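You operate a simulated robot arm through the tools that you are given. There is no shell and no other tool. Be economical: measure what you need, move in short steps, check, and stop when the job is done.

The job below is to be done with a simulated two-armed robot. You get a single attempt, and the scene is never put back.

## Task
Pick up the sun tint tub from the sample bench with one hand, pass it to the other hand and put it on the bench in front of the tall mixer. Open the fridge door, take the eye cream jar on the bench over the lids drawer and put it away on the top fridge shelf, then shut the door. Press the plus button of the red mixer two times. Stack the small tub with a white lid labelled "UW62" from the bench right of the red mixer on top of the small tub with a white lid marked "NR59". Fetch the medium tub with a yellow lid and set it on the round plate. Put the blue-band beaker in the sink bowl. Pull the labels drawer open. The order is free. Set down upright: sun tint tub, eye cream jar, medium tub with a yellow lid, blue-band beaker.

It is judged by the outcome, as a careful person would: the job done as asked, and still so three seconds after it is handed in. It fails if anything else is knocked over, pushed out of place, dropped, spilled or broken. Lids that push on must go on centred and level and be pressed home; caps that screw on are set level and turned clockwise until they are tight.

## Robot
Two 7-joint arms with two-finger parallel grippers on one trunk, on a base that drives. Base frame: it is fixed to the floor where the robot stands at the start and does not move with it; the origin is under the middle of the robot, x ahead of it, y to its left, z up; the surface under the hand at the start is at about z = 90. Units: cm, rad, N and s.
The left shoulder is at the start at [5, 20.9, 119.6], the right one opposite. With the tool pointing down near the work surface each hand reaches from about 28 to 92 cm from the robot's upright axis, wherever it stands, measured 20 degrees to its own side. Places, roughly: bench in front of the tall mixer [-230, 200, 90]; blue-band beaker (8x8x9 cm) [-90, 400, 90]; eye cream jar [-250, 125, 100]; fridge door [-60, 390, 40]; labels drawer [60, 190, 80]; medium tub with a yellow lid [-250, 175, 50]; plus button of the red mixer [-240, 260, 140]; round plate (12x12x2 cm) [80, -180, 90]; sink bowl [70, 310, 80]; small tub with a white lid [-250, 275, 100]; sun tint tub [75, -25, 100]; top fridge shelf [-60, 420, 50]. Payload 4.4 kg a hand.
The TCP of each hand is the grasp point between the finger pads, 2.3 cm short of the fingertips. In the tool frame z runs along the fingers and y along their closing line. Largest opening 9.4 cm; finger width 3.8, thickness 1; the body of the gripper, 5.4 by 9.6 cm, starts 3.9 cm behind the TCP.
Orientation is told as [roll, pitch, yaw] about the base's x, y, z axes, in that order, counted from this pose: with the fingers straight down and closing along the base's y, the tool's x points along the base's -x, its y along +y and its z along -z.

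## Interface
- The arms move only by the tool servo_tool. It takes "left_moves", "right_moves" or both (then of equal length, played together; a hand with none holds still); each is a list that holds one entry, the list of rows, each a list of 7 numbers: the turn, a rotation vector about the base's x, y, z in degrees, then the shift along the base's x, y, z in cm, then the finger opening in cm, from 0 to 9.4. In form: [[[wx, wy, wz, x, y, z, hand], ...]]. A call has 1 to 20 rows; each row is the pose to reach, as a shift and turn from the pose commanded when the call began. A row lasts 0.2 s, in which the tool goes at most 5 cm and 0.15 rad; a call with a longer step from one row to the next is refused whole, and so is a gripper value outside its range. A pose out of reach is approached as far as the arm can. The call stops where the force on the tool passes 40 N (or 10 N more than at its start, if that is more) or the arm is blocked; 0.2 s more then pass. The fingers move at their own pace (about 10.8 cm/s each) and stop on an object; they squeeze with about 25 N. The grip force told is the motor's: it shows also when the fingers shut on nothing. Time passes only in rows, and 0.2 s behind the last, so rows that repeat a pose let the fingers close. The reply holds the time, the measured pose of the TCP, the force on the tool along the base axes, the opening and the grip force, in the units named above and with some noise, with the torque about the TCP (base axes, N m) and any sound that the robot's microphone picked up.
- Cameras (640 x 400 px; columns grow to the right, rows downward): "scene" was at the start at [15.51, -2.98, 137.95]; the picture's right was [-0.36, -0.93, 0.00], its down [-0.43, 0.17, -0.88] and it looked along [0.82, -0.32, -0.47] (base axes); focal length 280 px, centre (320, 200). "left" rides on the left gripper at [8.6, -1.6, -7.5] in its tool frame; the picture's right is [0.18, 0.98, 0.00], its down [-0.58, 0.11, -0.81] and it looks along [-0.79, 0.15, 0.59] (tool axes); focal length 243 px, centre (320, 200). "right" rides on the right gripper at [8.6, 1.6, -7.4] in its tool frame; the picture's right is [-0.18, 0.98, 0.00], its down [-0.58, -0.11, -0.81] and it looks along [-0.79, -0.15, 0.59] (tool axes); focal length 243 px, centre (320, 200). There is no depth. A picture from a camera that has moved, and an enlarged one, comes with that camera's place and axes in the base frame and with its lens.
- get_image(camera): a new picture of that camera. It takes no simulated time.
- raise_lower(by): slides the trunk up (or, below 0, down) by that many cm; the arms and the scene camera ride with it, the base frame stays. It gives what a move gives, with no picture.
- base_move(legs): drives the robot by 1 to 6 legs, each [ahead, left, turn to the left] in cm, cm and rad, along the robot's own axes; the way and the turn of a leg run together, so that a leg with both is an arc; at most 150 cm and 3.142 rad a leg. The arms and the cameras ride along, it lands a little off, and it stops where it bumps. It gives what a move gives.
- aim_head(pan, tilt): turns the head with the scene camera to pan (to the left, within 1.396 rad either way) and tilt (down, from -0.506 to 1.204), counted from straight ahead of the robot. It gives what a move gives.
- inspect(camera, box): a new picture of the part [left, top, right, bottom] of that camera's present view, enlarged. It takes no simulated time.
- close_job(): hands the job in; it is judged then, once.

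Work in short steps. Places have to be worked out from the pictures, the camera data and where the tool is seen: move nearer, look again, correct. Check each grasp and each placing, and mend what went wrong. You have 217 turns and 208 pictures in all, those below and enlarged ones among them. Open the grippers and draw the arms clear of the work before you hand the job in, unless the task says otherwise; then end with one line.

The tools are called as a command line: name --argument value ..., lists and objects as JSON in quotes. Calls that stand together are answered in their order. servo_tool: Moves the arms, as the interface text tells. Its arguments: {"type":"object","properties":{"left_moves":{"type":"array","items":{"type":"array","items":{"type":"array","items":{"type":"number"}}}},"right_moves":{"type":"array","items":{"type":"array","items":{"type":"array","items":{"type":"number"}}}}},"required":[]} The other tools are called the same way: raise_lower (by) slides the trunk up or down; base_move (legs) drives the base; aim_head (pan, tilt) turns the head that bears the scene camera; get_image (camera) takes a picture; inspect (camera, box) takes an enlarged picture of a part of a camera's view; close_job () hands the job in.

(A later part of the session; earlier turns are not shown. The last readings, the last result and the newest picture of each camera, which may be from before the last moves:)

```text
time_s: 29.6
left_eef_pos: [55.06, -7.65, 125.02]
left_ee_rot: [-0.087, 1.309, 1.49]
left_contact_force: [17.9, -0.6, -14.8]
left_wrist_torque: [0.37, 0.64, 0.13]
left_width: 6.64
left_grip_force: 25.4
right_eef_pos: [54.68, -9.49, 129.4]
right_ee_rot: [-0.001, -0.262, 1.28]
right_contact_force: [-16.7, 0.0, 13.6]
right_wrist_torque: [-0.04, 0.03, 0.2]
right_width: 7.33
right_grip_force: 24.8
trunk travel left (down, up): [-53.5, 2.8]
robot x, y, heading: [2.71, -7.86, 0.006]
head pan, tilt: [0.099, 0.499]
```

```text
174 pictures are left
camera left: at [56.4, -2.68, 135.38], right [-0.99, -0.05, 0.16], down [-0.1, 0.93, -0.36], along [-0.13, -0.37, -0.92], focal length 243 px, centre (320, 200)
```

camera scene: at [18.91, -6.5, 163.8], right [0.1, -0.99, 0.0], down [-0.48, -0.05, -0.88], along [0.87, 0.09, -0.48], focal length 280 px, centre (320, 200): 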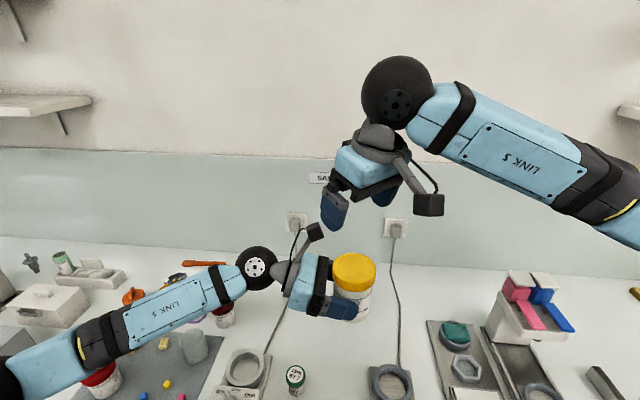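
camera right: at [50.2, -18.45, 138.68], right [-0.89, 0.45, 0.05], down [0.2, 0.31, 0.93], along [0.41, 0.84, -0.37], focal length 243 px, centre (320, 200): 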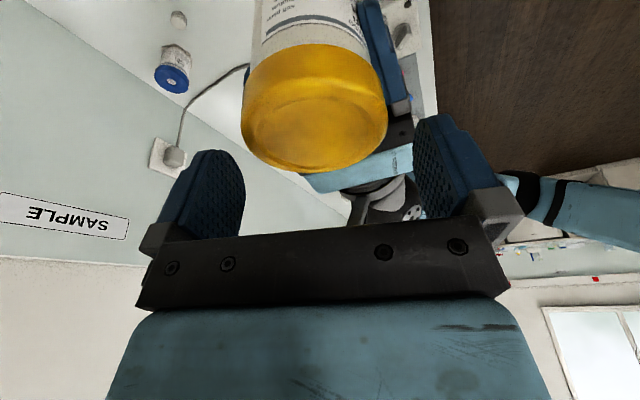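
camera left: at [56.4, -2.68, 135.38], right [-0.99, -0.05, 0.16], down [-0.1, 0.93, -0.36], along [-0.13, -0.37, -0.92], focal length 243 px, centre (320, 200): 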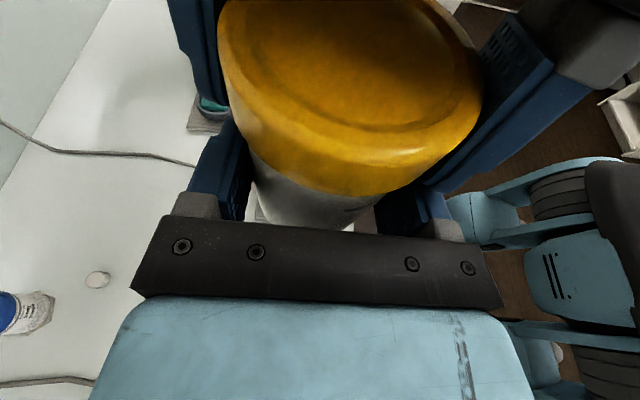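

Right holds the lid at 7.33 cm. Open the left hand and withdraw it along its own axis.

servo_tool --left_moves '[[[0, 0, 0, 0, 0, 0, 8], [0, 0, 0, 0, 0, 0, 8.6], [0, 0, 0, 0, 2, 0, 8.6], [0, 0, 0, 0, 5, 0, 8.6], [0, 0, 0, 0, 9, 0, 8.6], [0, 0, 0, 0, 13, 0, 8.6]]]'

get_image --camera "scene"

get_image --camera "right"

```text
time_s: 31.0
left_eef_pos: [54.65, 5.21, 125.35]
left_ee_rot: [-0.092, 1.312, 1.48]
left_contact_force: [-0.5, -0.2, -0.3]
left_wrist_torque: [0.01, -0.02, -0.01]
left_width: 8.58
left_grip_force: 0.1
right_eef_pos: [54.77, -9.49, 129.33]
right_ee_rot: [-0.001, -0.259, 1.278]
right_contact_force: [0.5, -0.1, -0.3]
right_wrist_torque: [0.0, 0.0, 0.01]
right_width: 7.32
right_grip_force: 25.3
trunk travel left (down, up): [-53.5, 2.8]
robot x, y, heading: [2.57, -7.79, 0.007]
head pan, tilt: [0.099, 0.499]
```

```text
173 pictures are left
camera scene: at [18.65, -6.49, 163.83], right [0.1, -0.99, 0.0], down [-0.48, -0.05, -0.88], along [0.87, 0.09, -0.48], focal length 280 px, centre (320, 200)
```

scene: 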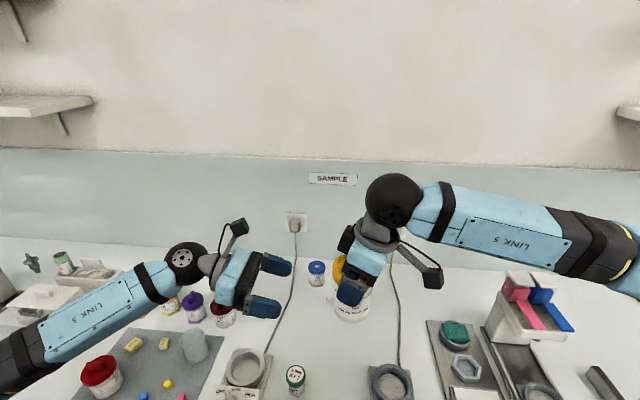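

```text
172 pictures are left
camera right: at [50.23, -18.87, 134.22], right [-0.89, 0.45, 0.05], down [0.2, 0.31, 0.93], along [0.41, 0.84, -0.37], focal length 243 px, centre (320, 200)
```

right: 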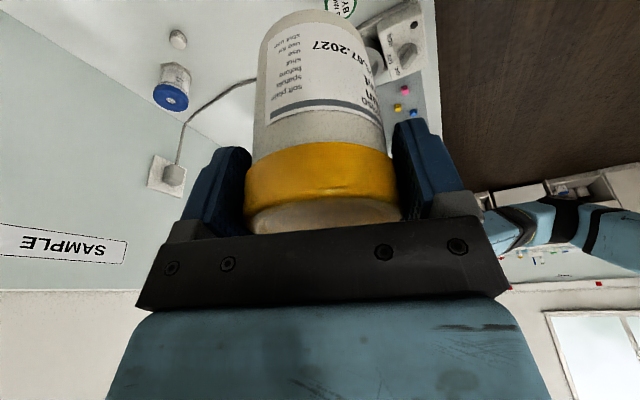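

Handover done. Retract both hands toward the body and put the left one fingers-down.

servo_tool --left_moves '[[[7.5, 0, 0, -2, 1.5, 0, 9.4], [15, 0, 0, -4, 3, 0, 9.4], [22.5, 0, 0, -6, 4.5, 0, 9.4], [30, 0, 0, -8, 6, 0, 9.4], [37.5, 0, 0, -10, 8, 0, 9.4], [45, 0, 0, -12, 10, 0, 9.4], [52.5, 0, 0, -14, 12, 0, 9.4], [60, 0, 0, -15, 14, 0, 9.4], [67.5, 0, 0, -16, 16, 0, 9.4], [75, 0, 0, -16, 18, 0, 9.4]]]' --right_moves '[[[0, 0, 0, -1, -0.5, 0, 5], [0, 0, 0, -3, -1, 0, 5], [0, 0, 0, -5, -2, 0, 5], [0, 0, 0, -7, -3, 0, 5], [0, 0, 0, -9, -4, 0, 5], [0, 0, 0, -11, -5, 0, 5], [0, 0, 0, -13, -6, 0, 5], [0, 0, 0, -15, -7, 0, 5], [0, 0, 0, -16, -8, 0, 5], [0, 0, 0, -17, -9, 0, 5]]]'

aim_head --pan 1.39 --tilt 0.3

get_image --camera "scene"

```text
time_s: 33.2
left_eef_pos: [38.85, 23.32, 125.42]
left_ee_rot: [-0.009, -0.001, 1.55]
left_contact_force: [0.0, 0.0, 0.3]
left_wrist_torque: [0.01, -0.02, 0.01]
left_width: 9.41
left_grip_force: 0.1
right_eef_pos: [37.69, -18.6, 129.37]
right_ee_rot: [-0.002, -0.264, 1.279]
right_contact_force: [0.4, 0.1, -1.7]
right_wrist_torque: [-0.03, 0.01, -0.04]
right_width: 7.34
right_grip_force: 24.9
trunk travel left (down, up): [-53.5, 2.8]
robot x, y, heading: [2.51, -7.89, 0.001]
head pan, tilt: [0.099, 0.499]
```

```text
time_s: 34.7
left_eef_pos: [38.86, 23.29, 125.43]
left_ee_rot: [-0.008, 0.004, 1.549]
left_contact_force: [-0.7, 0.4, -0.3]
left_wrist_torque: [0.02, 0.0, -0.03]
left_width: 9.4
left_grip_force: 0.1
right_eef_pos: [37.8, -18.64, 129.4]
right_ee_rot: [-0.002, -0.263, 1.278]
right_contact_force: [-0.4, 0.0, -1.9]
right_wrist_torque: [0.0, 0.02, 0.02]
right_width: 7.32
right_grip_force: 25.0
trunk travel left (down, up): [-53.5, 2.8]
robot x, y, heading: [2.66, -7.96, 0.002]
head pan, tilt: [1.389, 0.3]
```

```text
171 pictures are left
camera scene: at [11.33, 1.6, 165.66], right [0.98, -0.18, 0.0], down [-0.05, -0.29, -0.96], along [0.17, 0.94, -0.3], focal length 280 px, centre (320, 200)
```

scene: 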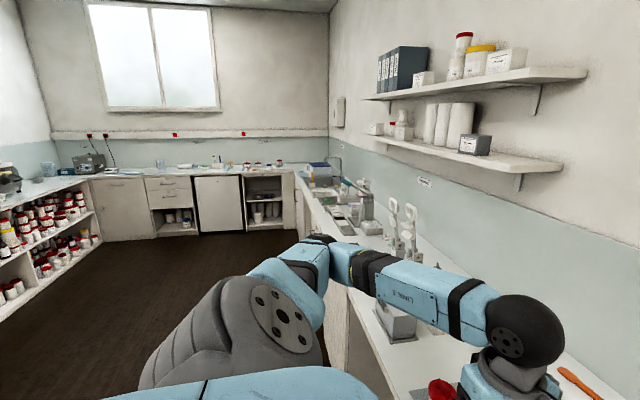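

The room is a U of benches with open floor in the middle. Drive: back, turn left, up to y≈200, turn to face the mixer bench at -x.

base_move --legs '[[-75, 0, 0], [0, 0, 1.571], [140, 0, 0], [65, 0, 0], [0, 0, 1.571], [60, 0, 0]]'

aim_head --pan 0 --tilt 0.45

get_image --camera "scene"

```text
time_s: 59.2
left_eef_pos: [-175.65, 161.78, 125.32]
left_ee_rot: [-0.007, 0.002, -1.561]
left_contact_force: [-0.7, 0.2, -0.4]
left_wrist_torque: [0.01, 0.0, 0.0]
left_width: 9.43
left_grip_force: 0.0
right_eef_pos: [-175.9, 203.51, 129.41]
right_ee_rot: [0.0, -0.263, -1.831]
right_contact_force: [0.0, 0.3, -2.1]
right_wrist_torque: [-0.01, 0.0, -0.02]
right_width: 7.31
right_grip_force: 25.6
trunk travel left (down, up): [-53.5, 2.8]
robot x, y, heading: [-140.14, 194.25, -3.107]
head pan, tilt: [1.389, 0.3]
```

```text
time_s: 60.8
left_eef_pos: [-175.66, 161.68, 125.35]
left_ee_rot: [-0.005, 0.002, -1.56]
left_contact_force: [-0.4, 0.5, 0.3]
left_wrist_torque: [0.0, 0.0, 0.0]
left_width: 9.39
left_grip_force: 0.0
right_eef_pos: [-176.0, 203.58, 129.54]
right_ee_rot: [-0.002, -0.261, -1.832]
right_contact_force: [0.3, 0.5, -2.9]
right_wrist_torque: [0.03, 0.01, 0.01]
right_width: 7.32
right_grip_force: 24.8
trunk travel left (down, up): [-53.5, 2.8]
robot x, y, heading: [-140.27, 194.17, -3.106]
head pan, tilt: [0.0, 0.45]
```

```text
170 pictures are left
camera scene: at [-156.06, 193.9, 164.27], right [-0.04, 1.0, 0.0], down [0.43, 0.02, -0.9], along [-0.9, -0.03, -0.44], focal length 280 px, centre (320, 200)
```

scene: 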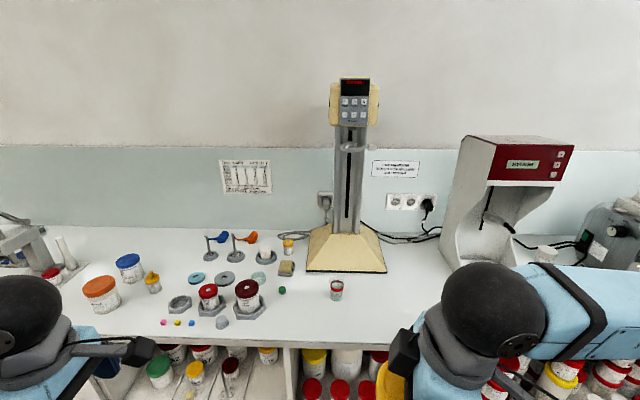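

Tall mixer's base front edge is at x≈-244, y 186–217, bench edge x≈-212; a small red tub stands at (-234,197). I'll place the sun tint at about (-228, 207). Drive 27 cm nearer.

base_move --legs '[[27, 0, -0.035]]'

get_image --camera "scene"

get_image --camera "right"

```text
time_s: 62.7
left_eef_pos: [-204.05, 162.41, 125.47]
left_ee_rot: [-0.009, 0.0, -1.593]
left_contact_force: [0.6, -0.4, -0.2]
left_wrist_torque: [-0.02, -0.01, 0.0]
left_width: 9.39
left_grip_force: 0.0
right_eef_pos: [-203.02, 204.18, 129.58]
right_ee_rot: [-0.001, -0.26, -1.861]
right_contact_force: [-0.3, -0.3, -2.2]
right_wrist_torque: [0.0, -0.01, 0.02]
right_width: 7.32
right_grip_force: 25.0
trunk travel left (down, up): [-53.5, 2.8]
robot x, y, heading: [-168.09, 193.96, -3.143]
head pan, tilt: [0.0, 0.45]
```

```text
169 pictures are left
camera scene: at [-183.48, 193.86, 164.29], right [0.0, 1.0, 0.0], down [0.43, 0.0, -0.9], along [-0.9, 0.0, -0.43], focal length 280 px, centre (320, 200)
```

scene: 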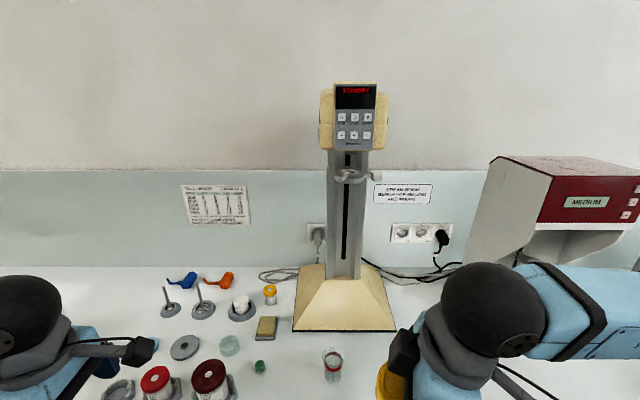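

```text
168 pictures are left
camera right: at [-198.54, 213.55, 134.41], right [0.89, -0.45, 0.05], down [-0.2, -0.31, 0.93], along [-0.41, -0.84, -0.37], focal length 243 px, centre (320, 200)
```

right: 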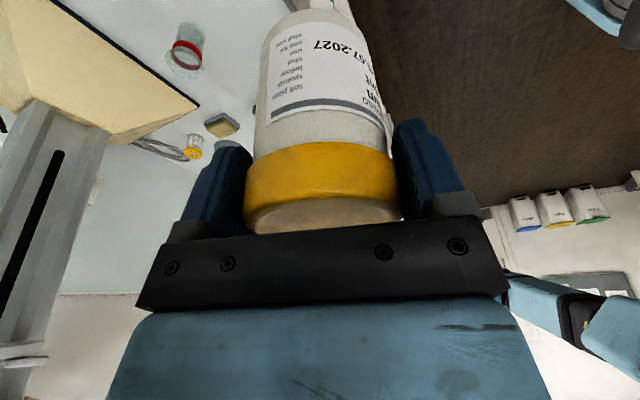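

Move over the spot (-227, 208) and down to just above the bench.

servo_tool --right_moves '[[[0, 0, 0, -4, 0.7, 0, 5], [0, 0, 0, -8, 1.4, -1, 5], [0, 0, 0, -12, 2.1, -3, 5], [0, 0, 0, -16, 2.8, -5, 5], [0, 0, 0, -20, 3.5, -7, 5], [0, 0, 0, -23.8, 4.3, -9, 5], [0, 0, 0, -23.8, 4.3, -13, 5], [0, 0, 0, -23.8, 4.3, -17, 5], [0, 0, 0, -23.8, 4.3, -21, 5], [0, 0, 0, -23.8, 4.3, -25, 5], [0, 0, 0, -23.8, 4.3, -28, 5]]]'

aim_head --pan 0 --tilt 0.75

get_image --camera "scene"

get_image --camera "right"

```text
time_s: 65.1
left_eef_pos: [-204.43, 162.29, 125.27]
left_ee_rot: [-0.005, 0.002, -1.594]
left_contact_force: [-0.7, 1.1, 0.8]
left_wrist_torque: [-0.01, 0.0, -0.03]
left_width: 9.41
left_grip_force: 0.1
right_eef_pos: [-220.92, 207.87, 103.89]
right_ee_rot: [-0.003, -0.263, -1.862]
right_contact_force: [0.2, -0.2, -1.1]
right_wrist_torque: [0.04, -0.01, 0.03]
right_width: 7.33
right_grip_force: 25.3
right hand out of reach, approached as far as the arm can: row 4, 5, 6, 7, 8, 9, 10, 11
trunk travel left (down, up): [-53.5, 2.8]
robot x, y, heading: [-167.92, 193.98, -3.139]
head pan, tilt: [0.0, 0.45]
```

```text
time_s: 65.9
left_eef_pos: [-204.24, 162.33, 125.37]
left_ee_rot: [-0.008, 0.002, -1.593]
left_contact_force: [0.1, 0.5, -0.4]
left_wrist_torque: [-0.01, 0.04, 0.01]
left_width: 9.4
left_grip_force: 0.1
right_eef_pos: [-220.65, 207.95, 103.85]
right_ee_rot: [-0.001, -0.262, -1.863]
right_contact_force: [1.3, -0.6, -3.2]
right_wrist_torque: [0.0, -0.05, -0.02]
right_width: 7.32
right_grip_force: 24.8
trunk travel left (down, up): [-53.5, 2.8]
robot x, y, heading: [-168.2, 193.47, -3.136]
head pan, tilt: [0.0, 0.75]
```

```text
167 pictures are left
camera scene: at [-182.64, 193.89, 161.64], right [0.0, 1.0, 0.0], down [0.68, 0.0, -0.73], along [-0.73, 0.0, -0.68], focal length 280 px, centre (320, 200)
```

scene: 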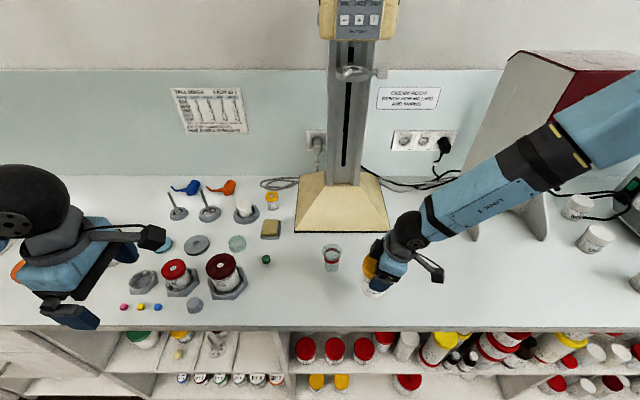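

```text
166 pictures are left
camera right: at [-216.18, 217.34, 108.78], right [0.89, -0.45, 0.05], down [-0.2, -0.31, 0.93], along [-0.41, -0.84, -0.37], focal length 243 px, centre (320, 200)
```

right: 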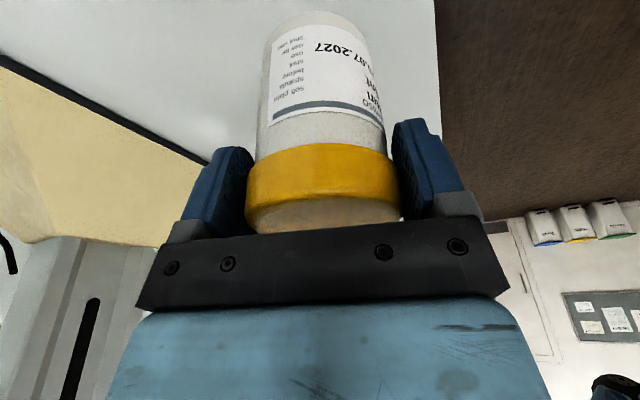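

Reach limited by the wrist yaw; turn the hand back 32° about vertical and extend.

servo_tool --right_moves '[[[0, 0, -8, 0, 0, 0, 5], [0, 0, -16, 0, 0, 0, 5], [0, 0, -24, 0, 0, 0, 5], [0, 0, -32, 0, 0, 0, 5], [0, 0, -32, -3, 0.3, 0, 5], [0, 0, -32, -6, 0.6, 0, 5]]]'

get_image --camera "scene"

get_image --camera "right"

```text
time_s: 67.3
left_eef_pos: [-204.28, 162.29, 125.46]
left_ee_rot: [-0.008, 0.004, -1.594]
left_contact_force: [0.3, 0.1, -0.5]
left_wrist_torque: [0.01, 0.0, 0.01]
left_width: 9.42
left_grip_force: 0.0
right_eef_pos: [-226.09, 208.25, 103.07]
right_ee_rot: [0.0, -0.262, -2.424]
right_contact_force: [0.1, 0.6, -2.6]
right_wrist_torque: [0.03, -0.01, -0.01]
right_width: 7.31
right_grip_force: 24.8
trunk travel left (down, up): [-53.5, 2.8]
robot x, y, heading: [-168.18, 194.11, -3.138]
head pan, tilt: [0.0, 0.75]
```

```text
165 pictures are left
camera scene: at [-182.81, 193.9, 161.62], right [0.0, 1.0, 0.0], down [0.68, 0.0, -0.73], along [-0.73, 0.0, -0.68], focal length 280 px, centre (320, 200)
```

scene: 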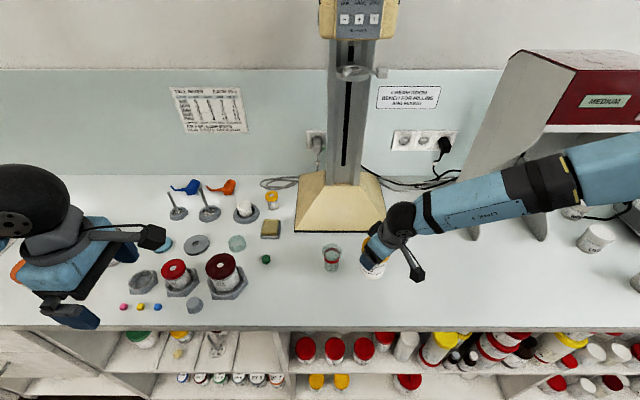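

```text
164 pictures are left
camera right: at [-217.36, 213.78, 107.96], right [0.51, -0.86, 0.05], down [-0.34, -0.15, 0.93], along [-0.79, -0.49, -0.37], focal length 243 px, centre (320, 200)
```

right: 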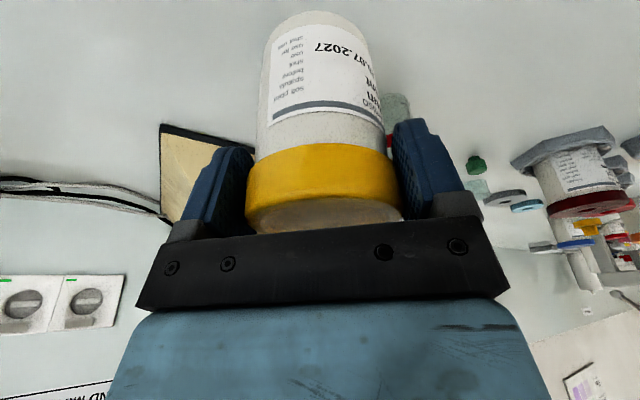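

Clear of the small jar. Lower gently until contact.

servo_tool --right_moves '[[[0, 0, 0, 0, 0, -2, 5], [0, 0, 0, 0, 0, -3.5, 5], [0, 0, 0, 0, 0, -4.2, 5], [0, 0, 0, 0, 0, -4.6, 5]]]'

get_image --camera "right"

inspect --camera "scene" --box '[280, 180, 460, 300]'

```text
time_s: 68.3
left_eef_pos: [-204.1, 162.23, 125.49]
left_ee_rot: [-0.007, 0.001, -1.593]
left_contact_force: [0.9, -0.4, -0.3]
left_wrist_torque: [0.0, 0.02, 0.02]
left_width: 9.4
left_grip_force: 0.1
right_eef_pos: [-226.12, 208.3, 98.69]
right_ee_rot: [-0.001, -0.264, -2.421]
right_contact_force: [0.6, -0.8, 3.1]
right_wrist_torque: [0.1, -0.14, -0.01]
right_width: 7.33
right_grip_force: 24.7
trunk travel left (down, up): [-53.5, 2.8]
robot x, y, heading: [-167.89, 193.46, -3.139]
head pan, tilt: [0.0, 0.75]
```

```text
163 pictures are left
camera right: at [-217.37, 213.76, 103.54], right [0.51, -0.86, 0.05], down [-0.34, -0.15, 0.93], along [-0.79, -0.49, -0.36], focal length 243 px, centre (320, 200)
```

right: 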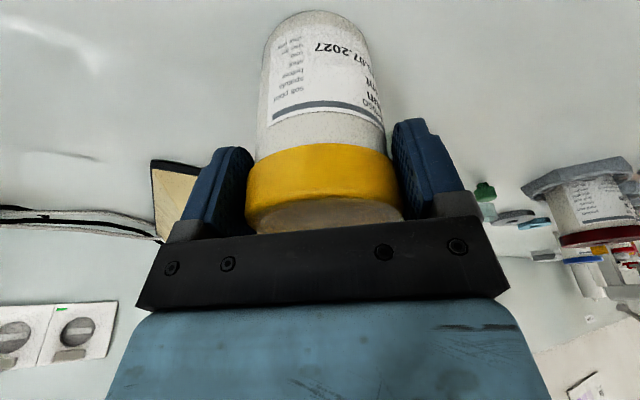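

```text
3.33 times, centred on (370, 240) of scene
camera zoom: at [-182.64, 193.87, 161.65], right [0.0, 1.0, 0.0], down [0.68, 0.0, -0.73], along [-0.73, 0.0, -0.68], focal length 933 px, centre (153, 67)
```

zoom: 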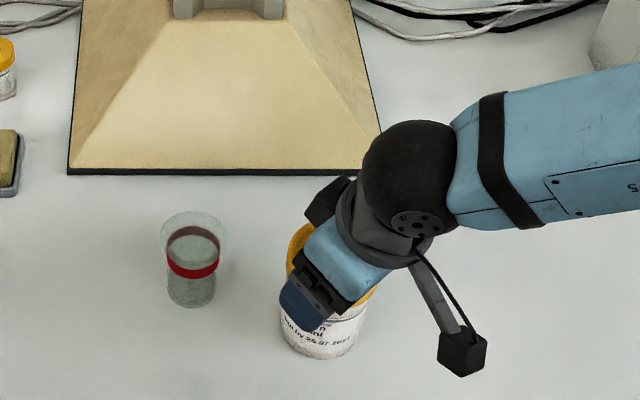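

It touches down (force sign changed). Open and withdraw upward.

servo_tool --right_moves '[[[0, 0, 0, 0, 0, -0.2, 7.6], [0, 0, 0, 0, 0, -0.2, 9.4], [0, 0, 0, 0, 0, -0.2, 9.4], [0, 0, 0, 0, 0, 2, 9.4], [0, 0, 0, 0, 0, 6, 9.4], [0, 0, 0, 2, 0, 10, 9.4], [0, 0, 0, 5, 0, 14, 9.4], [0, 0, 0, 9, 0, 16, 9.4]]]'

get_image --camera "scene"

```text
time_s: 70.1
left_eef_pos: [-204.1, 162.42, 125.5]
left_ee_rot: [-0.01, 0.002, -1.593]
left_contact_force: [-0.5, -0.2, -0.2]
left_wrist_torque: [0.01, 0.03, -0.02]
left_width: 9.38
left_grip_force: 0.1
right_eef_pos: [-216.97, 208.49, 114.66]
right_ee_rot: [-0.001, -0.263, -2.421]
right_contact_force: [-0.5, -0.7, -0.2]
right_wrist_torque: [-0.01, 0.02, 0.02]
right_width: 9.39
right_grip_force: 0.1
trunk travel left (down, up): [-53.5, 2.8]
robot x, y, heading: [-167.93, 193.8, -3.138]
head pan, tilt: [0.0, 0.75]
```

```text
161 pictures are left
camera scene: at [-182.55, 193.92, 161.65], right [0.0, 1.0, 0.0], down [0.68, 0.0, -0.73], along [-0.73, 0.0, -0.68], focal length 280 px, centre (320, 200)
```

scene: 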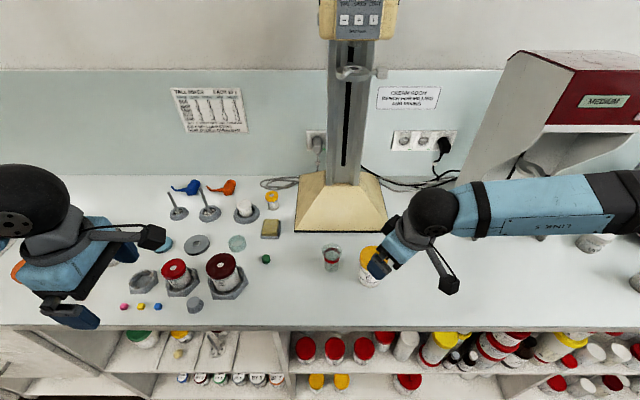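

Sun tint tub stands upright in front of the mixer. Now reset both hands to fingers-down, robot-relative yaw 0, pulled back.

servo_tool --left_moves '[[[0, 0, -7.5, 0.5, 0, 0, 9.4], [0, 0, -15, 1, 0, 0, 9.4], [0, 0, -22.5, 1.5, 0, 0, 9.4], [0, 0, -30, 2, 0, 0, 9.4], [0, 0, -37.5, 2, 0, 0, 9.4], [0, 0, -45, 2, 0, 0, 9.4], [0, 0, -52.5, 2, 0, 0, 9.4], [0, 0, -60, 2, 0, 0, 9.4], [0, 0, -67.5, 2, 0, 0, 9.4], [0, 0, -75, 2, 0, 0, 9.4], [0, 0, -82.5, 2, 0, 0, 9.4], [0, 0, -89, 2, 0, 0, 9.4]]]' --right_moves '[[[5, -5.6, 0, 3, 1, 2, 9.4], [9.9, -11.25, 0, 6, 2, 4, 9.4], [9.9, -11.25, 0, 9, 3, 6, 9.4], [9.9, -11.25, 0, 12, 4, 8, 9.4], [9.9, -11.25, 0, 14, 5, 10, 9.4], [9.9, -11.25, 0, 14, 6, 10, 9.4], [9.9, -11.25, 0, 14, 7, 10, 9.4], [9.9, -11.25, 0, 14, 8, 10, 9.4], [9.9, -11.25, 0, 14, 8, 10, 9.4], [9.9, -11.25, 0, 14, 8, 10, 9.4], [9.9, -11.25, 0, 14, 8, 10, 9.4], [9.9, -11.25, 0, 14, 8, 10, 9.4]]]'

servo_tool --right_moves '[[[0, 0, -8, 0, 0, 0, 9.4], [0, 0, -16, 0, 0, 0, 9.4], [0, 0, -24, 0, 0, 0, 9.4], [0, 0, -32, 0, 0, 0, 9.4], [0, 0, -41, 0, 0, 0, 9.4]]]'

base_move --legs '[[-8, 0, 0], [0, -70, 0]]'

aim_head --pan 0 --tilt 0.55

get_image --camera "scene"

```text
time_s: 72.7
left_eef_pos: [-202.29, 162.33, 125.35]
left_ee_rot: [-0.007, 0.003, 3.135]
left_contact_force: [-0.1, -0.1, -0.1]
left_wrist_torque: [0.02, 0.0, -0.04]
left_width: 9.38
left_grip_force: 0.0
right_eef_pos: [-203.05, 216.18, 124.37]
right_ee_rot: [-0.002, 0.002, -2.42]
right_contact_force: [-0.2, 0.4, -0.2]
right_wrist_torque: [0.02, -0.02, 0.01]
right_width: 9.38
right_grip_force: 0.1
trunk travel left (down, up): [-53.5, 2.8]
robot x, y, heading: [-167.68, 193.9, -3.138]
head pan, tilt: [0.0, 0.75]
```

```text
refused: row 5 steps farther than a row can; nothing moved
```

```text
time_s: 80.0
left_eef_pos: [-194.46, 232.52, 125.33]
left_ee_rot: [-0.007, 0.001, 3.142]
left_contact_force: [0.0, 0.4, 0.0]
left_wrist_torque: [0.03, -0.02, 0.02]
left_width: 9.4
left_grip_force: 0.0
right_eef_pos: [-195.49, 286.29, 124.52]
right_ee_rot: [-0.003, -0.002, -2.418]
right_contact_force: [0.1, -0.7, -0.5]
right_wrist_torque: [0.02, 0.0, 0.01]
right_width: 9.39
right_grip_force: 0.0
trunk travel left (down, up): [-53.5, 2.8]
robot x, y, heading: [-160.22, 263.83, -3.133]
head pan, tilt: [0.0, 0.75]
```

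```text
time_s: 80.7
left_eef_pos: [-194.49, 232.53, 125.38]
left_ee_rot: [-0.007, 0.001, 3.142]
left_contact_force: [0.0, 0.5, -0.1]
left_wrist_torque: [-0.03, 0.01, -0.01]
left_width: 9.43
left_grip_force: 0.1
right_eef_pos: [-195.29, 286.38, 124.42]
right_ee_rot: [-0.003, 0.0, -2.418]
right_contact_force: [0.4, -0.4, 0.5]
right_wrist_torque: [0.01, -0.04, 0.03]
right_width: 9.41
right_grip_force: 0.2
trunk travel left (down, up): [-53.5, 2.8]
robot x, y, heading: [-159.98, 263.97, -3.134]
head pan, tilt: [0.0, 0.55]
```

```text
160 pictures are left
camera scene: at [-175.64, 264.12, 163.36], right [-0.01, 1.0, 0.0], down [0.52, 0.0, -0.85], along [-0.85, -0.01, -0.52], focal length 280 px, centre (320, 200)
```

scene: 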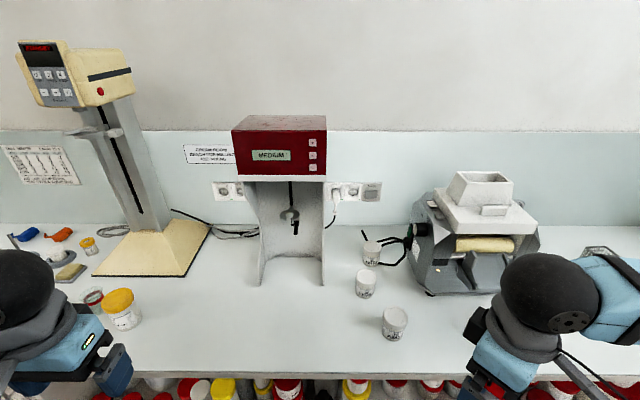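

Now zoom on the red mixer's buttons and the three small tubs right of it.

inspect --camera "scene" --box '[225, 105, 345, 190]'

inspect --camera "scene" --box '[340, 225, 430, 345]'

```text
4.71 times, centred on (285, 148) of scene
camera zoom: at [-175.64, 264.12, 163.36], right [-0.01, 1.0, 0.0], down [0.52, 0.0, -0.85], along [-0.85, -0.01, -0.52], focal length 1317 px, centre (485, 447)
```

zoom: 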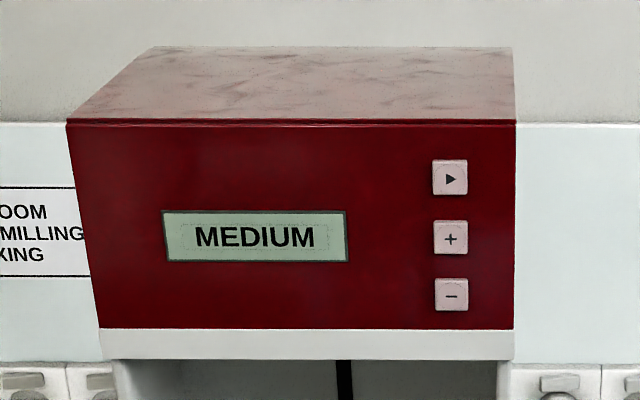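

```text
3.33 times, centred on (385, 285) of scene
camera zoom: at [-175.64, 264.12, 163.36], right [-0.01, 1.0, 0.0], down [0.52, 0.0, -0.85], along [-0.85, -0.01, -0.52], focal length 933 px, centre (103, -83)
```

zoom: 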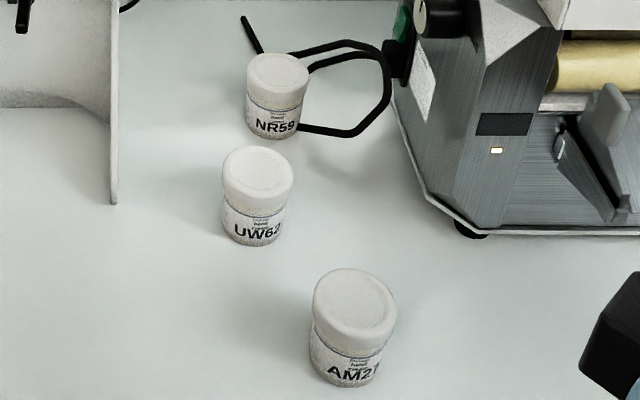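

UW62 at about (-238.5, 278), NR59 at (-252.6, 282), tops at z≈96.5. Plus button about (-240, 261.6, 137). First orient the left hand to point forward (rolled so closed fingers are thin vertically); step one: yaw 90 and close.

servo_tool --left_moves '[[[0, 0, 8, 0, 1, 1, 6], [0, 0, 16, 0, 2, 2, 3], [0, 0, 24, 0, 3, 3, 0], [0, 0, 32, 0, 4, 4, 0], [0, 0, 40, 0, 5, 5, 0], [0, 0, 48, 0, 6, 6, 0], [0, 0, 56, 0, 7, 7, 0], [0, 0, 64, 0, 8, 8, 0], [0, 0, 72, 0, 9, 9, 0], [0, 0, 80, 0, 10, 10, 0], [0, 0, 85, 0, 11, 11, 0], [0, 0, 90, 0, 12, 12, 0]]]' --right_moves '[[[0, 0, -8, 0, 1, 0, 9.4], [0, 0, -16, 0, 2, 0, 9.4], [0, 0, -24, 0, 3, 0, 9.4], [0, 0, -32, 0, 4, 0, 9.4], [0, 0, -40, 0, 5, 0, 9.4], [0, 0, -41.5, 0, 6, 0, 9.4], [0, 0, -41.5, 0, 7, 0, 9.4], [0, 0, -41.5, 0, 8, 0, 9.4], [0, 0, -41.5, 0, 9, 0, 9.4], [0, 0, -41.5, 0, 10, 0, 9.4], [0, 0, -41.5, 0, 11, 0, 9.4], [0, 0, -41.5, 0, 12, 0, 9.4]]]'

servo_tool --left_moves '[[[0, 8, 0, 0, 1, 0, 0], [0, 16, 0, 0, 2, 0, 0], [0, 24, 0, 0, 3, 0, 0], [0, 32, 0, 0, 4, 0, 0], [0, 40, 0, 0, 5, 0, 0], [0, 48, 0, 0, 6, 0, 0], [0, 56, 0, 0, 7, 0, 0], [0, 64, 0, 0, 8, 0, 0], [0, 72, 0, 0, 9, 0, 0], [0, 80, 0, 0, 10, 0, 0], [0, 85, 0, 0, 11, 0, 0], [0, 90, 0, 0, 12, 0, 0]]]'

get_image --camera "left"

get_image --camera "scene"

```text
time_s: 83.3
left_eef_pos: [-194.31, 244.61, 137.36]
left_ee_rot: [-0.006, 0.003, -1.569]
left_contact_force: [0.9, 0.3, 0.0]
left_wrist_torque: [-0.03, -0.01, -0.02]
left_width: 0.0
left_grip_force: 24.7
right_eef_pos: [-195.3, 298.43, 124.46]
right_ee_rot: [0.0, -0.003, -3.142]
right_contact_force: [-0.3, -0.9, -0.1]
right_wrist_torque: [-0.03, 0.01, -0.02]
right_width: 9.4
right_grip_force: 0.0
trunk travel left (down, up): [-53.5, 2.8]
robot x, y, heading: [-160.26, 263.74, -3.132]
head pan, tilt: [0.0, 0.55]
```

```text
time_s: 85.9
left_eef_pos: [-195.4, 259.2, 136.5]
left_ee_rot: [-1.581, -0.004, -1.571]
left_contact_force: [1.5, -0.9, 0.4]
left_wrist_torque: [-0.02, 0.02, 0.07]
left_width: 0.02
left_grip_force: 24.7
left hand out of reach, approached as far as the arm can: row 2, 3, 4, 5, 6, 7, 8, 9, 10, 11, 12
right_eef_pos: [-195.07, 298.5, 124.43]
right_ee_rot: [0.0, -0.002, -3.142]
right_contact_force: [0.3, -0.5, -0.3]
right_wrist_torque: [-0.05, 0.04, 0.01]
right_width: 9.37
right_grip_force: 0.1
trunk travel left (down, up): [-53.5, 2.8]
robot x, y, heading: [-159.95, 263.85, -3.135]
head pan, tilt: [0.0, 0.55]
```

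```text
157 pictures are left
camera left: at [-187.93, 267.96, 137.81], right [-0.01, 0.18, -0.98], down [0.8, -0.58, -0.12], along [-0.59, -0.79, -0.14], focal length 243 px, centre (320, 200)
```

left: 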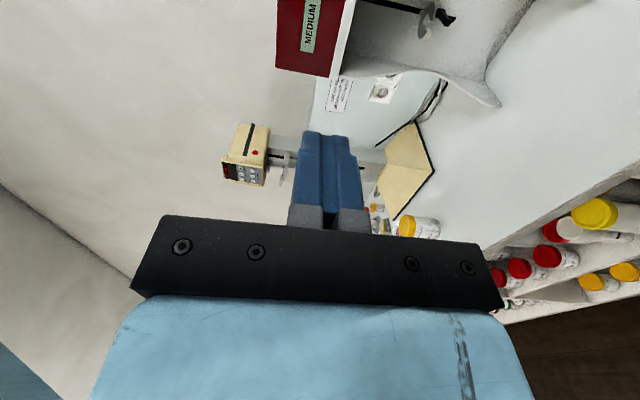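

```text
156 pictures are left
camera scene: at [-175.4, 264.41, 163.39], right [-0.01, 1.0, 0.0], down [0.52, 0.0, -0.85], along [-0.85, -0.01, -0.52], focal length 280 px, centre (320, 200)
```

scene: 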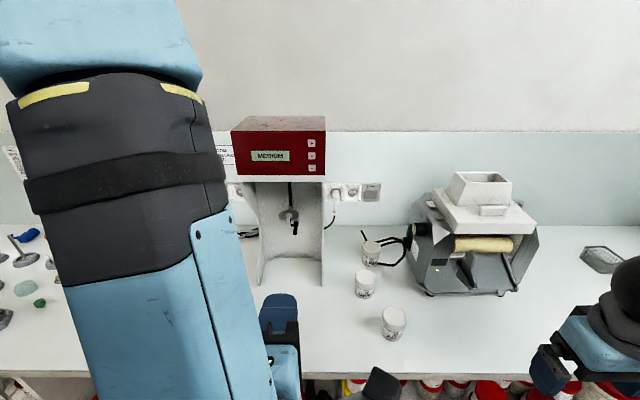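

Orientation is good. Move forward to about (-228, 261.6, 137), keeping tips ~8 cm short of the panel.

servo_tool --left_moves '[[[0, 0, 0, -4, 0.5, 0.5, 0], [0, 0, 0, -8, 1, 0.5, 0], [0, 0, 0, -12, 1.5, 0.5, 0], [0, 0, 0, -16, 2, 0.5, 0], [0, 0, 0, -20, 2.4, 0.5, 0], [0, 0, 0, -24, 2.4, 0.5, 0], [0, 0, 0, -28, 2.4, 0.5, 0], [0, 0, 0, -32, 2.4, 0.5, 0]]]'

get_image --camera "left"

get_image --camera "scene"

```text
time_s: 87.7
left_eef_pos: [-228.13, 261.77, 136.85]
left_ee_rot: [-1.577, -0.002, -1.572]
left_contact_force: [-0.4, 0.4, -0.7]
left_wrist_torque: [0.03, -0.01, -0.02]
left_width: 0.02
left_grip_force: 25.2
right_eef_pos: [-195.41, 298.47, 124.5]
right_ee_rot: [-0.004, 0.001, -3.139]
right_contact_force: [0.3, 1.1, 0.7]
right_wrist_torque: [-0.01, -0.04, -0.01]
right_width: 9.42
right_grip_force: 0.0
trunk travel left (down, up): [-53.5, 2.8]
robot x, y, heading: [-160.13, 264.15, -3.134]
head pan, tilt: [0.0, 0.55]
```

```text
155 pictures are left
camera left: at [-220.62, 270.33, 138.39], right [-0.01, 0.18, -0.98], down [0.8, -0.58, -0.11], along [-0.59, -0.79, -0.14], focal length 243 px, centre (320, 200)
```

left: 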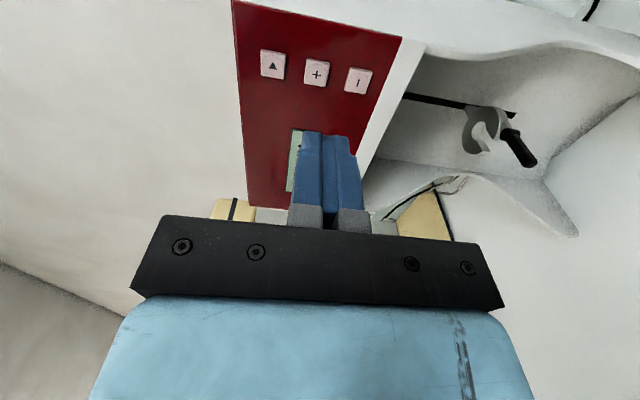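

```text
154 pictures are left
camera scene: at [-175.76, 264.19, 163.35], right [-0.01, 1.0, 0.0], down [0.52, 0.0, -0.85], along [-0.85, -0.01, -0.52], focal length 280 px, centre (320, 200)
```

scene: 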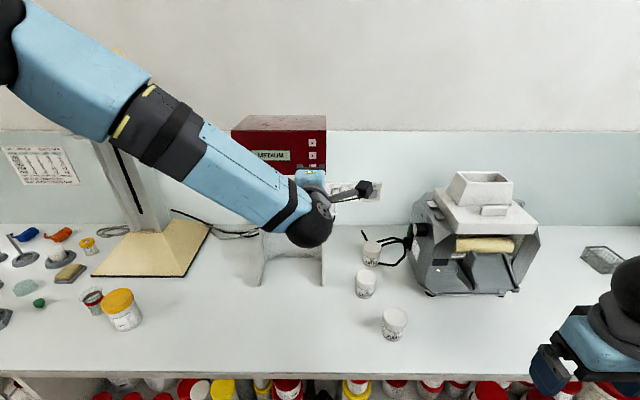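

Triangulated plus button: (-238.2, 261.7, 137.3). Fingertips contact at TCP x≈-236; advance to -235 and look.

servo_tool --left_moves '[[[0, 0, 0, -3, 0, 0.45, 0], [0, 0, 0, -5, 0, 0.45, 0], [0, 0, 0, -6.3, 0, 0.45, 0]]]'

inspect --camera "left" --box '[220, 20, 440, 240]'

```text
time_s: 88.5
left_eef_pos: [-234.18, 261.7, 137.23]
left_ee_rot: [-1.578, 0.001, -1.573]
left_contact_force: [-0.9, 0.7, 0.1]
left_wrist_torque: [-0.03, 0.0, 0.0]
left_width: 0.0
left_grip_force: 25.0
right_eef_pos: [-195.35, 298.47, 124.53]
right_ee_rot: [-0.002, 0.0, -3.142]
right_contact_force: [0.6, -0.9, 0.0]
right_wrist_torque: [0.0, -0.01, 0.01]
right_width: 9.42
right_grip_force: 0.2
trunk travel left (down, up): [-53.5, 2.8]
robot x, y, heading: [-160.14, 264.11, -3.137]
head pan, tilt: [0.0, 0.55]
```

```text
1.82 times, centred on (330, 130) of left
camera zoom: at [-226.74, 270.18, 138.77], right [-0.01, 0.18, -0.98], down [0.8, -0.58, -0.11], along [-0.59, -0.79, -0.14], focal length 441 px, centre (302, 327)
```

zoom: 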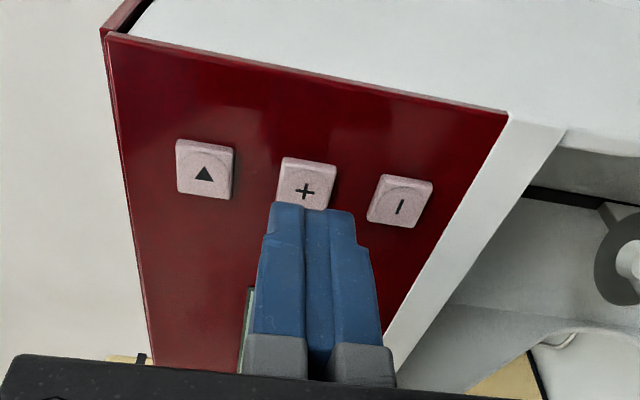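

Well aligned with plus. Advance 1.3 cm and check force.

servo_tool --left_moves '[[[0, 0, 0, -0.7, 0, 0, 0], [0, 0, 0, -1.3, 0, 0, 0]]]'

inspect --camera "left" --box '[220, 20, 440, 240]'

```text
time_s: 89.1
left_eef_pos: [-235.35, 261.55, 137.31]
left_ee_rot: [-1.578, 0.001, -1.571]
left_contact_force: [0.0, 0.3, -0.2]
left_wrist_torque: [-0.02, -0.01, 0.0]
left_width: 0.0
left_grip_force: 25.0
right_eef_pos: [-195.44, 298.46, 124.46]
right_ee_rot: [-0.001, -0.001, -3.141]
right_contact_force: [0.0, 0.0, 0.3]
right_wrist_torque: [-0.02, 0.04, 0.0]
right_width: 9.39
right_grip_force: 0.1
trunk travel left (down, up): [-53.5, 2.8]
robot x, y, heading: [-160.04, 263.98, -3.132]
head pan, tilt: [0.0, 0.55]
```

```text
1.82 times, centred on (330, 130) of left
camera zoom: at [-227.99, 270.15, 138.79], right [-0.01, 0.18, -0.98], down [0.8, -0.58, -0.11], along [-0.59, -0.79, -0.14], focal length 441 px, centre (302, 327)
```

zoom: 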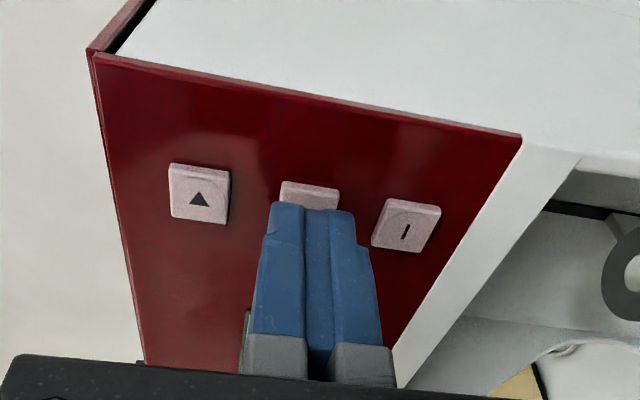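

No contact yet. Advance another 0.9 cm in small steps.

servo_tool --left_moves '[[[0, 0, 0, -0.4, 0, 0, 0], [0, 0, 0, -0.7, 0, 0, 0], [0, 0, 0, -0.9, 0, 0, 0]]]'

get_image --camera "scene"

inspect --camera "left" --box '[220, 20, 440, 240]'

```text
time_s: 89.9
left_eef_pos: [-236.24, 261.4, 137.36]
left_ee_rot: [-1.578, -0.001, -1.572]
left_contact_force: [-0.4, -0.8, 0.4]
left_wrist_torque: [0.0, -0.03, 0.02]
left_width: 0.02
left_grip_force: 25.0
right_eef_pos: [-195.34, 298.33, 124.66]
right_ee_rot: [-0.003, 0.001, -3.142]
right_contact_force: [0.2, -0.2, -0.3]
right_wrist_torque: [-0.03, -0.02, 0.02]
right_width: 9.43
right_grip_force: 0.0
trunk travel left (down, up): [-53.5, 2.8]
robot x, y, heading: [-160.34, 264.14, -3.136]
head pan, tilt: [0.0, 0.55]
```

```text
151 pictures are left
camera scene: at [-175.64, 264.11, 163.37], right [-0.01, 1.0, 0.0], down [0.52, 0.0, -0.85], along [-0.85, -0.01, -0.52], focal length 280 px, centre (320, 200)
```

scene: 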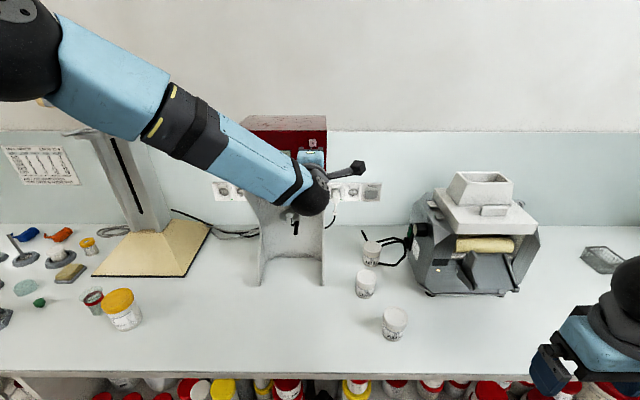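

```text
1.82 times, centred on (330, 130) of left
camera zoom: at [-228.82, 270.02, 138.78], right [-0.01, 0.18, -0.98], down [0.8, -0.58, -0.11], along [-0.59, -0.79, -0.14], focal length 441 px, centre (302, 327)
```

zoom: 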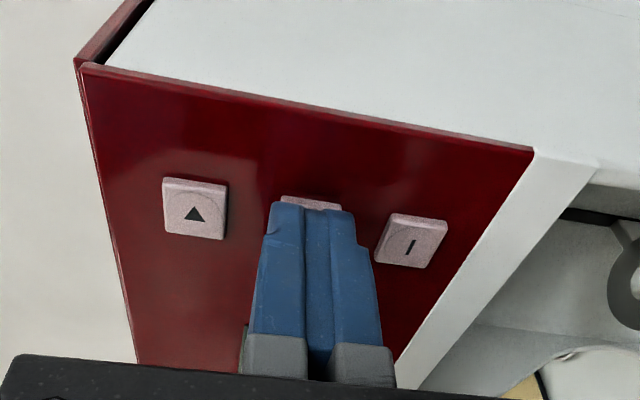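

Still no contact; advance another 0.8 cm.

servo_tool --left_moves '[[[0, 0, 0, -0.3, 0.1, 0, 0], [0, 0, 0, -0.6, 0.2, 0, 0], [0, 0, 0, -0.8, 0.2, 0, 0]]]'

inspect --camera "left" --box '[220, 20, 440, 240]'

```text
time_s: 90.7
left_eef_pos: [-236.69, 261.62, 137.35]
left_ee_rot: [-1.575, 0.001, -1.572]
left_contact_force: [23.4, -7.1, -9.3]
left_wrist_torque: [-0.02, -0.28, 0.32]
left_width: 0.01
left_grip_force: 25.3
right_eef_pos: [-194.96, 298.26, 124.65]
right_ee_rot: [-0.003, -0.003, -3.141]
right_contact_force: [-1.0, 0.4, 0.1]
right_wrist_torque: [0.01, 0.01, 0.0]
right_width: 9.41
right_grip_force: 0.2
trunk travel left (down, up): [-53.5, 2.8]
robot x, y, heading: [-160.43, 263.56, -3.135]
head pan, tilt: [0.0, 0.55]
heard: click
```

```text
1.82 times, centred on (330, 130) of left
camera zoom: at [-229.27, 270.08, 138.8], right [-0.01, 0.18, -0.98], down [0.8, -0.58, -0.11], along [-0.59, -0.79, -0.14], focal length 441 px, centre (302, 327)
```

zoom: 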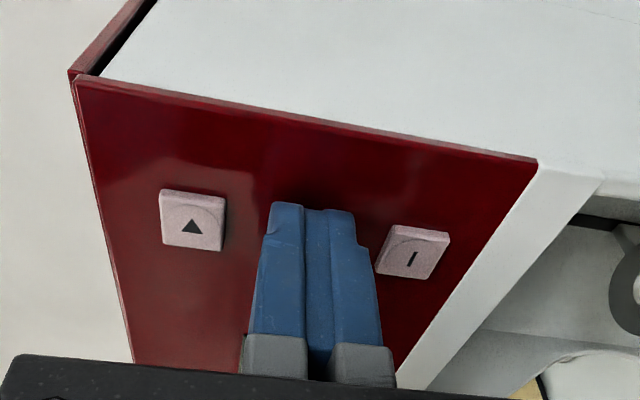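

Click heard — one press. Retreat 1.5 cm, then press once more by the same advance.

servo_tool --left_moves '[[[0, 0, 0, 0.8, 0, 0, 0], [0, 0, 0, 1.5, 0, 0, 0], [0, 0, 0, 1.5, 0, 0, 0]]]'

inspect --camera "left" --box '[220, 20, 440, 240]'

servo_tool --left_moves '[[[0, 0, 0, -0.7, 0, 0, 0], [0, 0, 0, -1.2, 0, 0, 0], [0, 0, 0, -1.5, 0, 0, 0]]]'

```text
time_s: 91.5
left_eef_pos: [-235.69, 261.66, 137.26]
left_ee_rot: [-1.578, 0.001, -1.572]
left_contact_force: [-0.7, -0.1, -0.2]
left_wrist_torque: [0.03, 0.0, -0.03]
left_width: 0.01
left_grip_force: 25.2
right_eef_pos: [-195.35, 298.33, 124.45]
right_ee_rot: [0.0, 0.001, -3.141]
right_contact_force: [-0.3, 0.1, -0.1]
right_wrist_torque: [0.0, -0.02, 0.01]
right_width: 9.43
right_grip_force: 0.0
trunk travel left (down, up): [-53.5, 2.8]
robot x, y, heading: [-160.26, 263.97, -3.136]
head pan, tilt: [0.0, 0.55]
```

```text
1.82 times, centred on (330, 130) of left
camera zoom: at [-228.24, 270.19, 138.73], right [-0.01, 0.18, -0.98], down [0.8, -0.58, -0.12], along [-0.59, -0.79, -0.14], focal length 441 px, centre (302, 327)
```

zoom: 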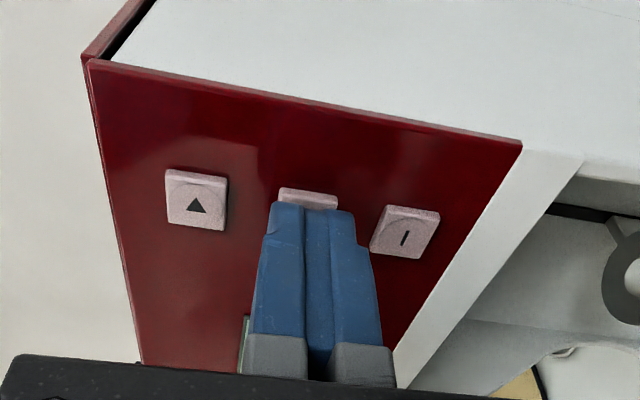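

```text
time_s: 92.3
left_eef_pos: [-236.81, 261.74, 137.38]
left_ee_rot: [-1.575, -0.002, -1.574]
left_contact_force: [18.4, -0.4, -7.7]
left_wrist_torque: [0.03, -0.22, 0.1]
left_width: 0.0
left_grip_force: 24.9
right_eef_pos: [-195.06, 298.55, 124.55]
right_ee_rot: [-0.003, -0.002, -3.14]
right_contact_force: [-0.1, -0.5, -0.5]
right_wrist_torque: [-0.02, -0.01, 0.01]
right_width: 9.4
right_grip_force: 0.1
trunk travel left (down, up): [-53.5, 2.8]
robot x, y, heading: [-160.07, 263.79, -3.133]
head pan, tilt: [0.0, 0.55]
heard: click
```

Second click heard. Withdraw the left hand straight back and check the display.

servo_tool --left_moves '[[[0, 0, 0, 2, 0, 0, 0], [0, 0, 0, 6, 0, 0, 0], [0, 0, 0, 10, -1, 0, 0], [0, 0, 0, 14, -3, 0, 0], [0, 0, 0, 18, -6, 0, 0], [0, 0, 0, 22, -9, 0, 0], [0, 0, 0, 26, -12, 0, 0], [0, 0, 0, 30, -15, 0, 0], [0, 0, 0, 34, -18, 0, 0]]]'

get_image --camera "scene"

```text
time_s: 94.3
left_eef_pos: [-206.3, 248.44, 137.71]
left_ee_rot: [-1.576, 0.0, -1.57]
left_contact_force: [0.4, -0.7, 0.2]
left_wrist_torque: [-0.01, 0.02, 0.0]
left_width: 0.0
left_grip_force: 24.6
left hand out of reach, approached as far as the arm can: row 7, 8, 9
right_eef_pos: [-195.44, 298.56, 124.5]
right_ee_rot: [-0.003, 0.0, -3.14]
right_contact_force: [-0.7, -0.2, 0.2]
right_wrist_torque: [0.02, 0.0, 0.02]
right_width: 9.41
right_grip_force: 0.0
trunk travel left (down, up): [-53.5, 2.8]
robot x, y, heading: [-160.15, 263.87, -3.139]
head pan, tilt: [0.0, 0.55]
```

```text
147 pictures are left
camera scene: at [-175.74, 264.19, 163.36], right [-0.01, 1.0, 0.0], down [0.52, 0.0, -0.85], along [-0.85, -0.01, -0.52], focal length 280 px, centre (320, 200)
```

scene: 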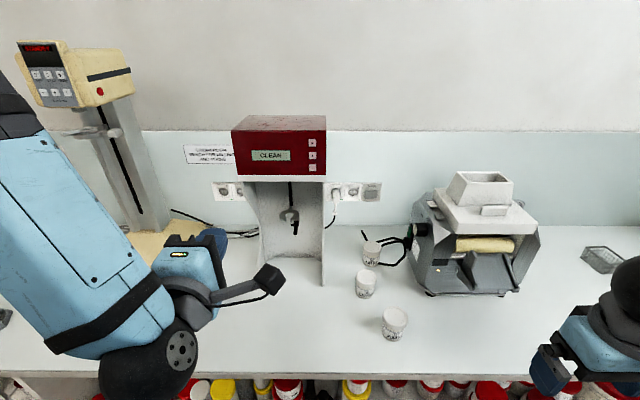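

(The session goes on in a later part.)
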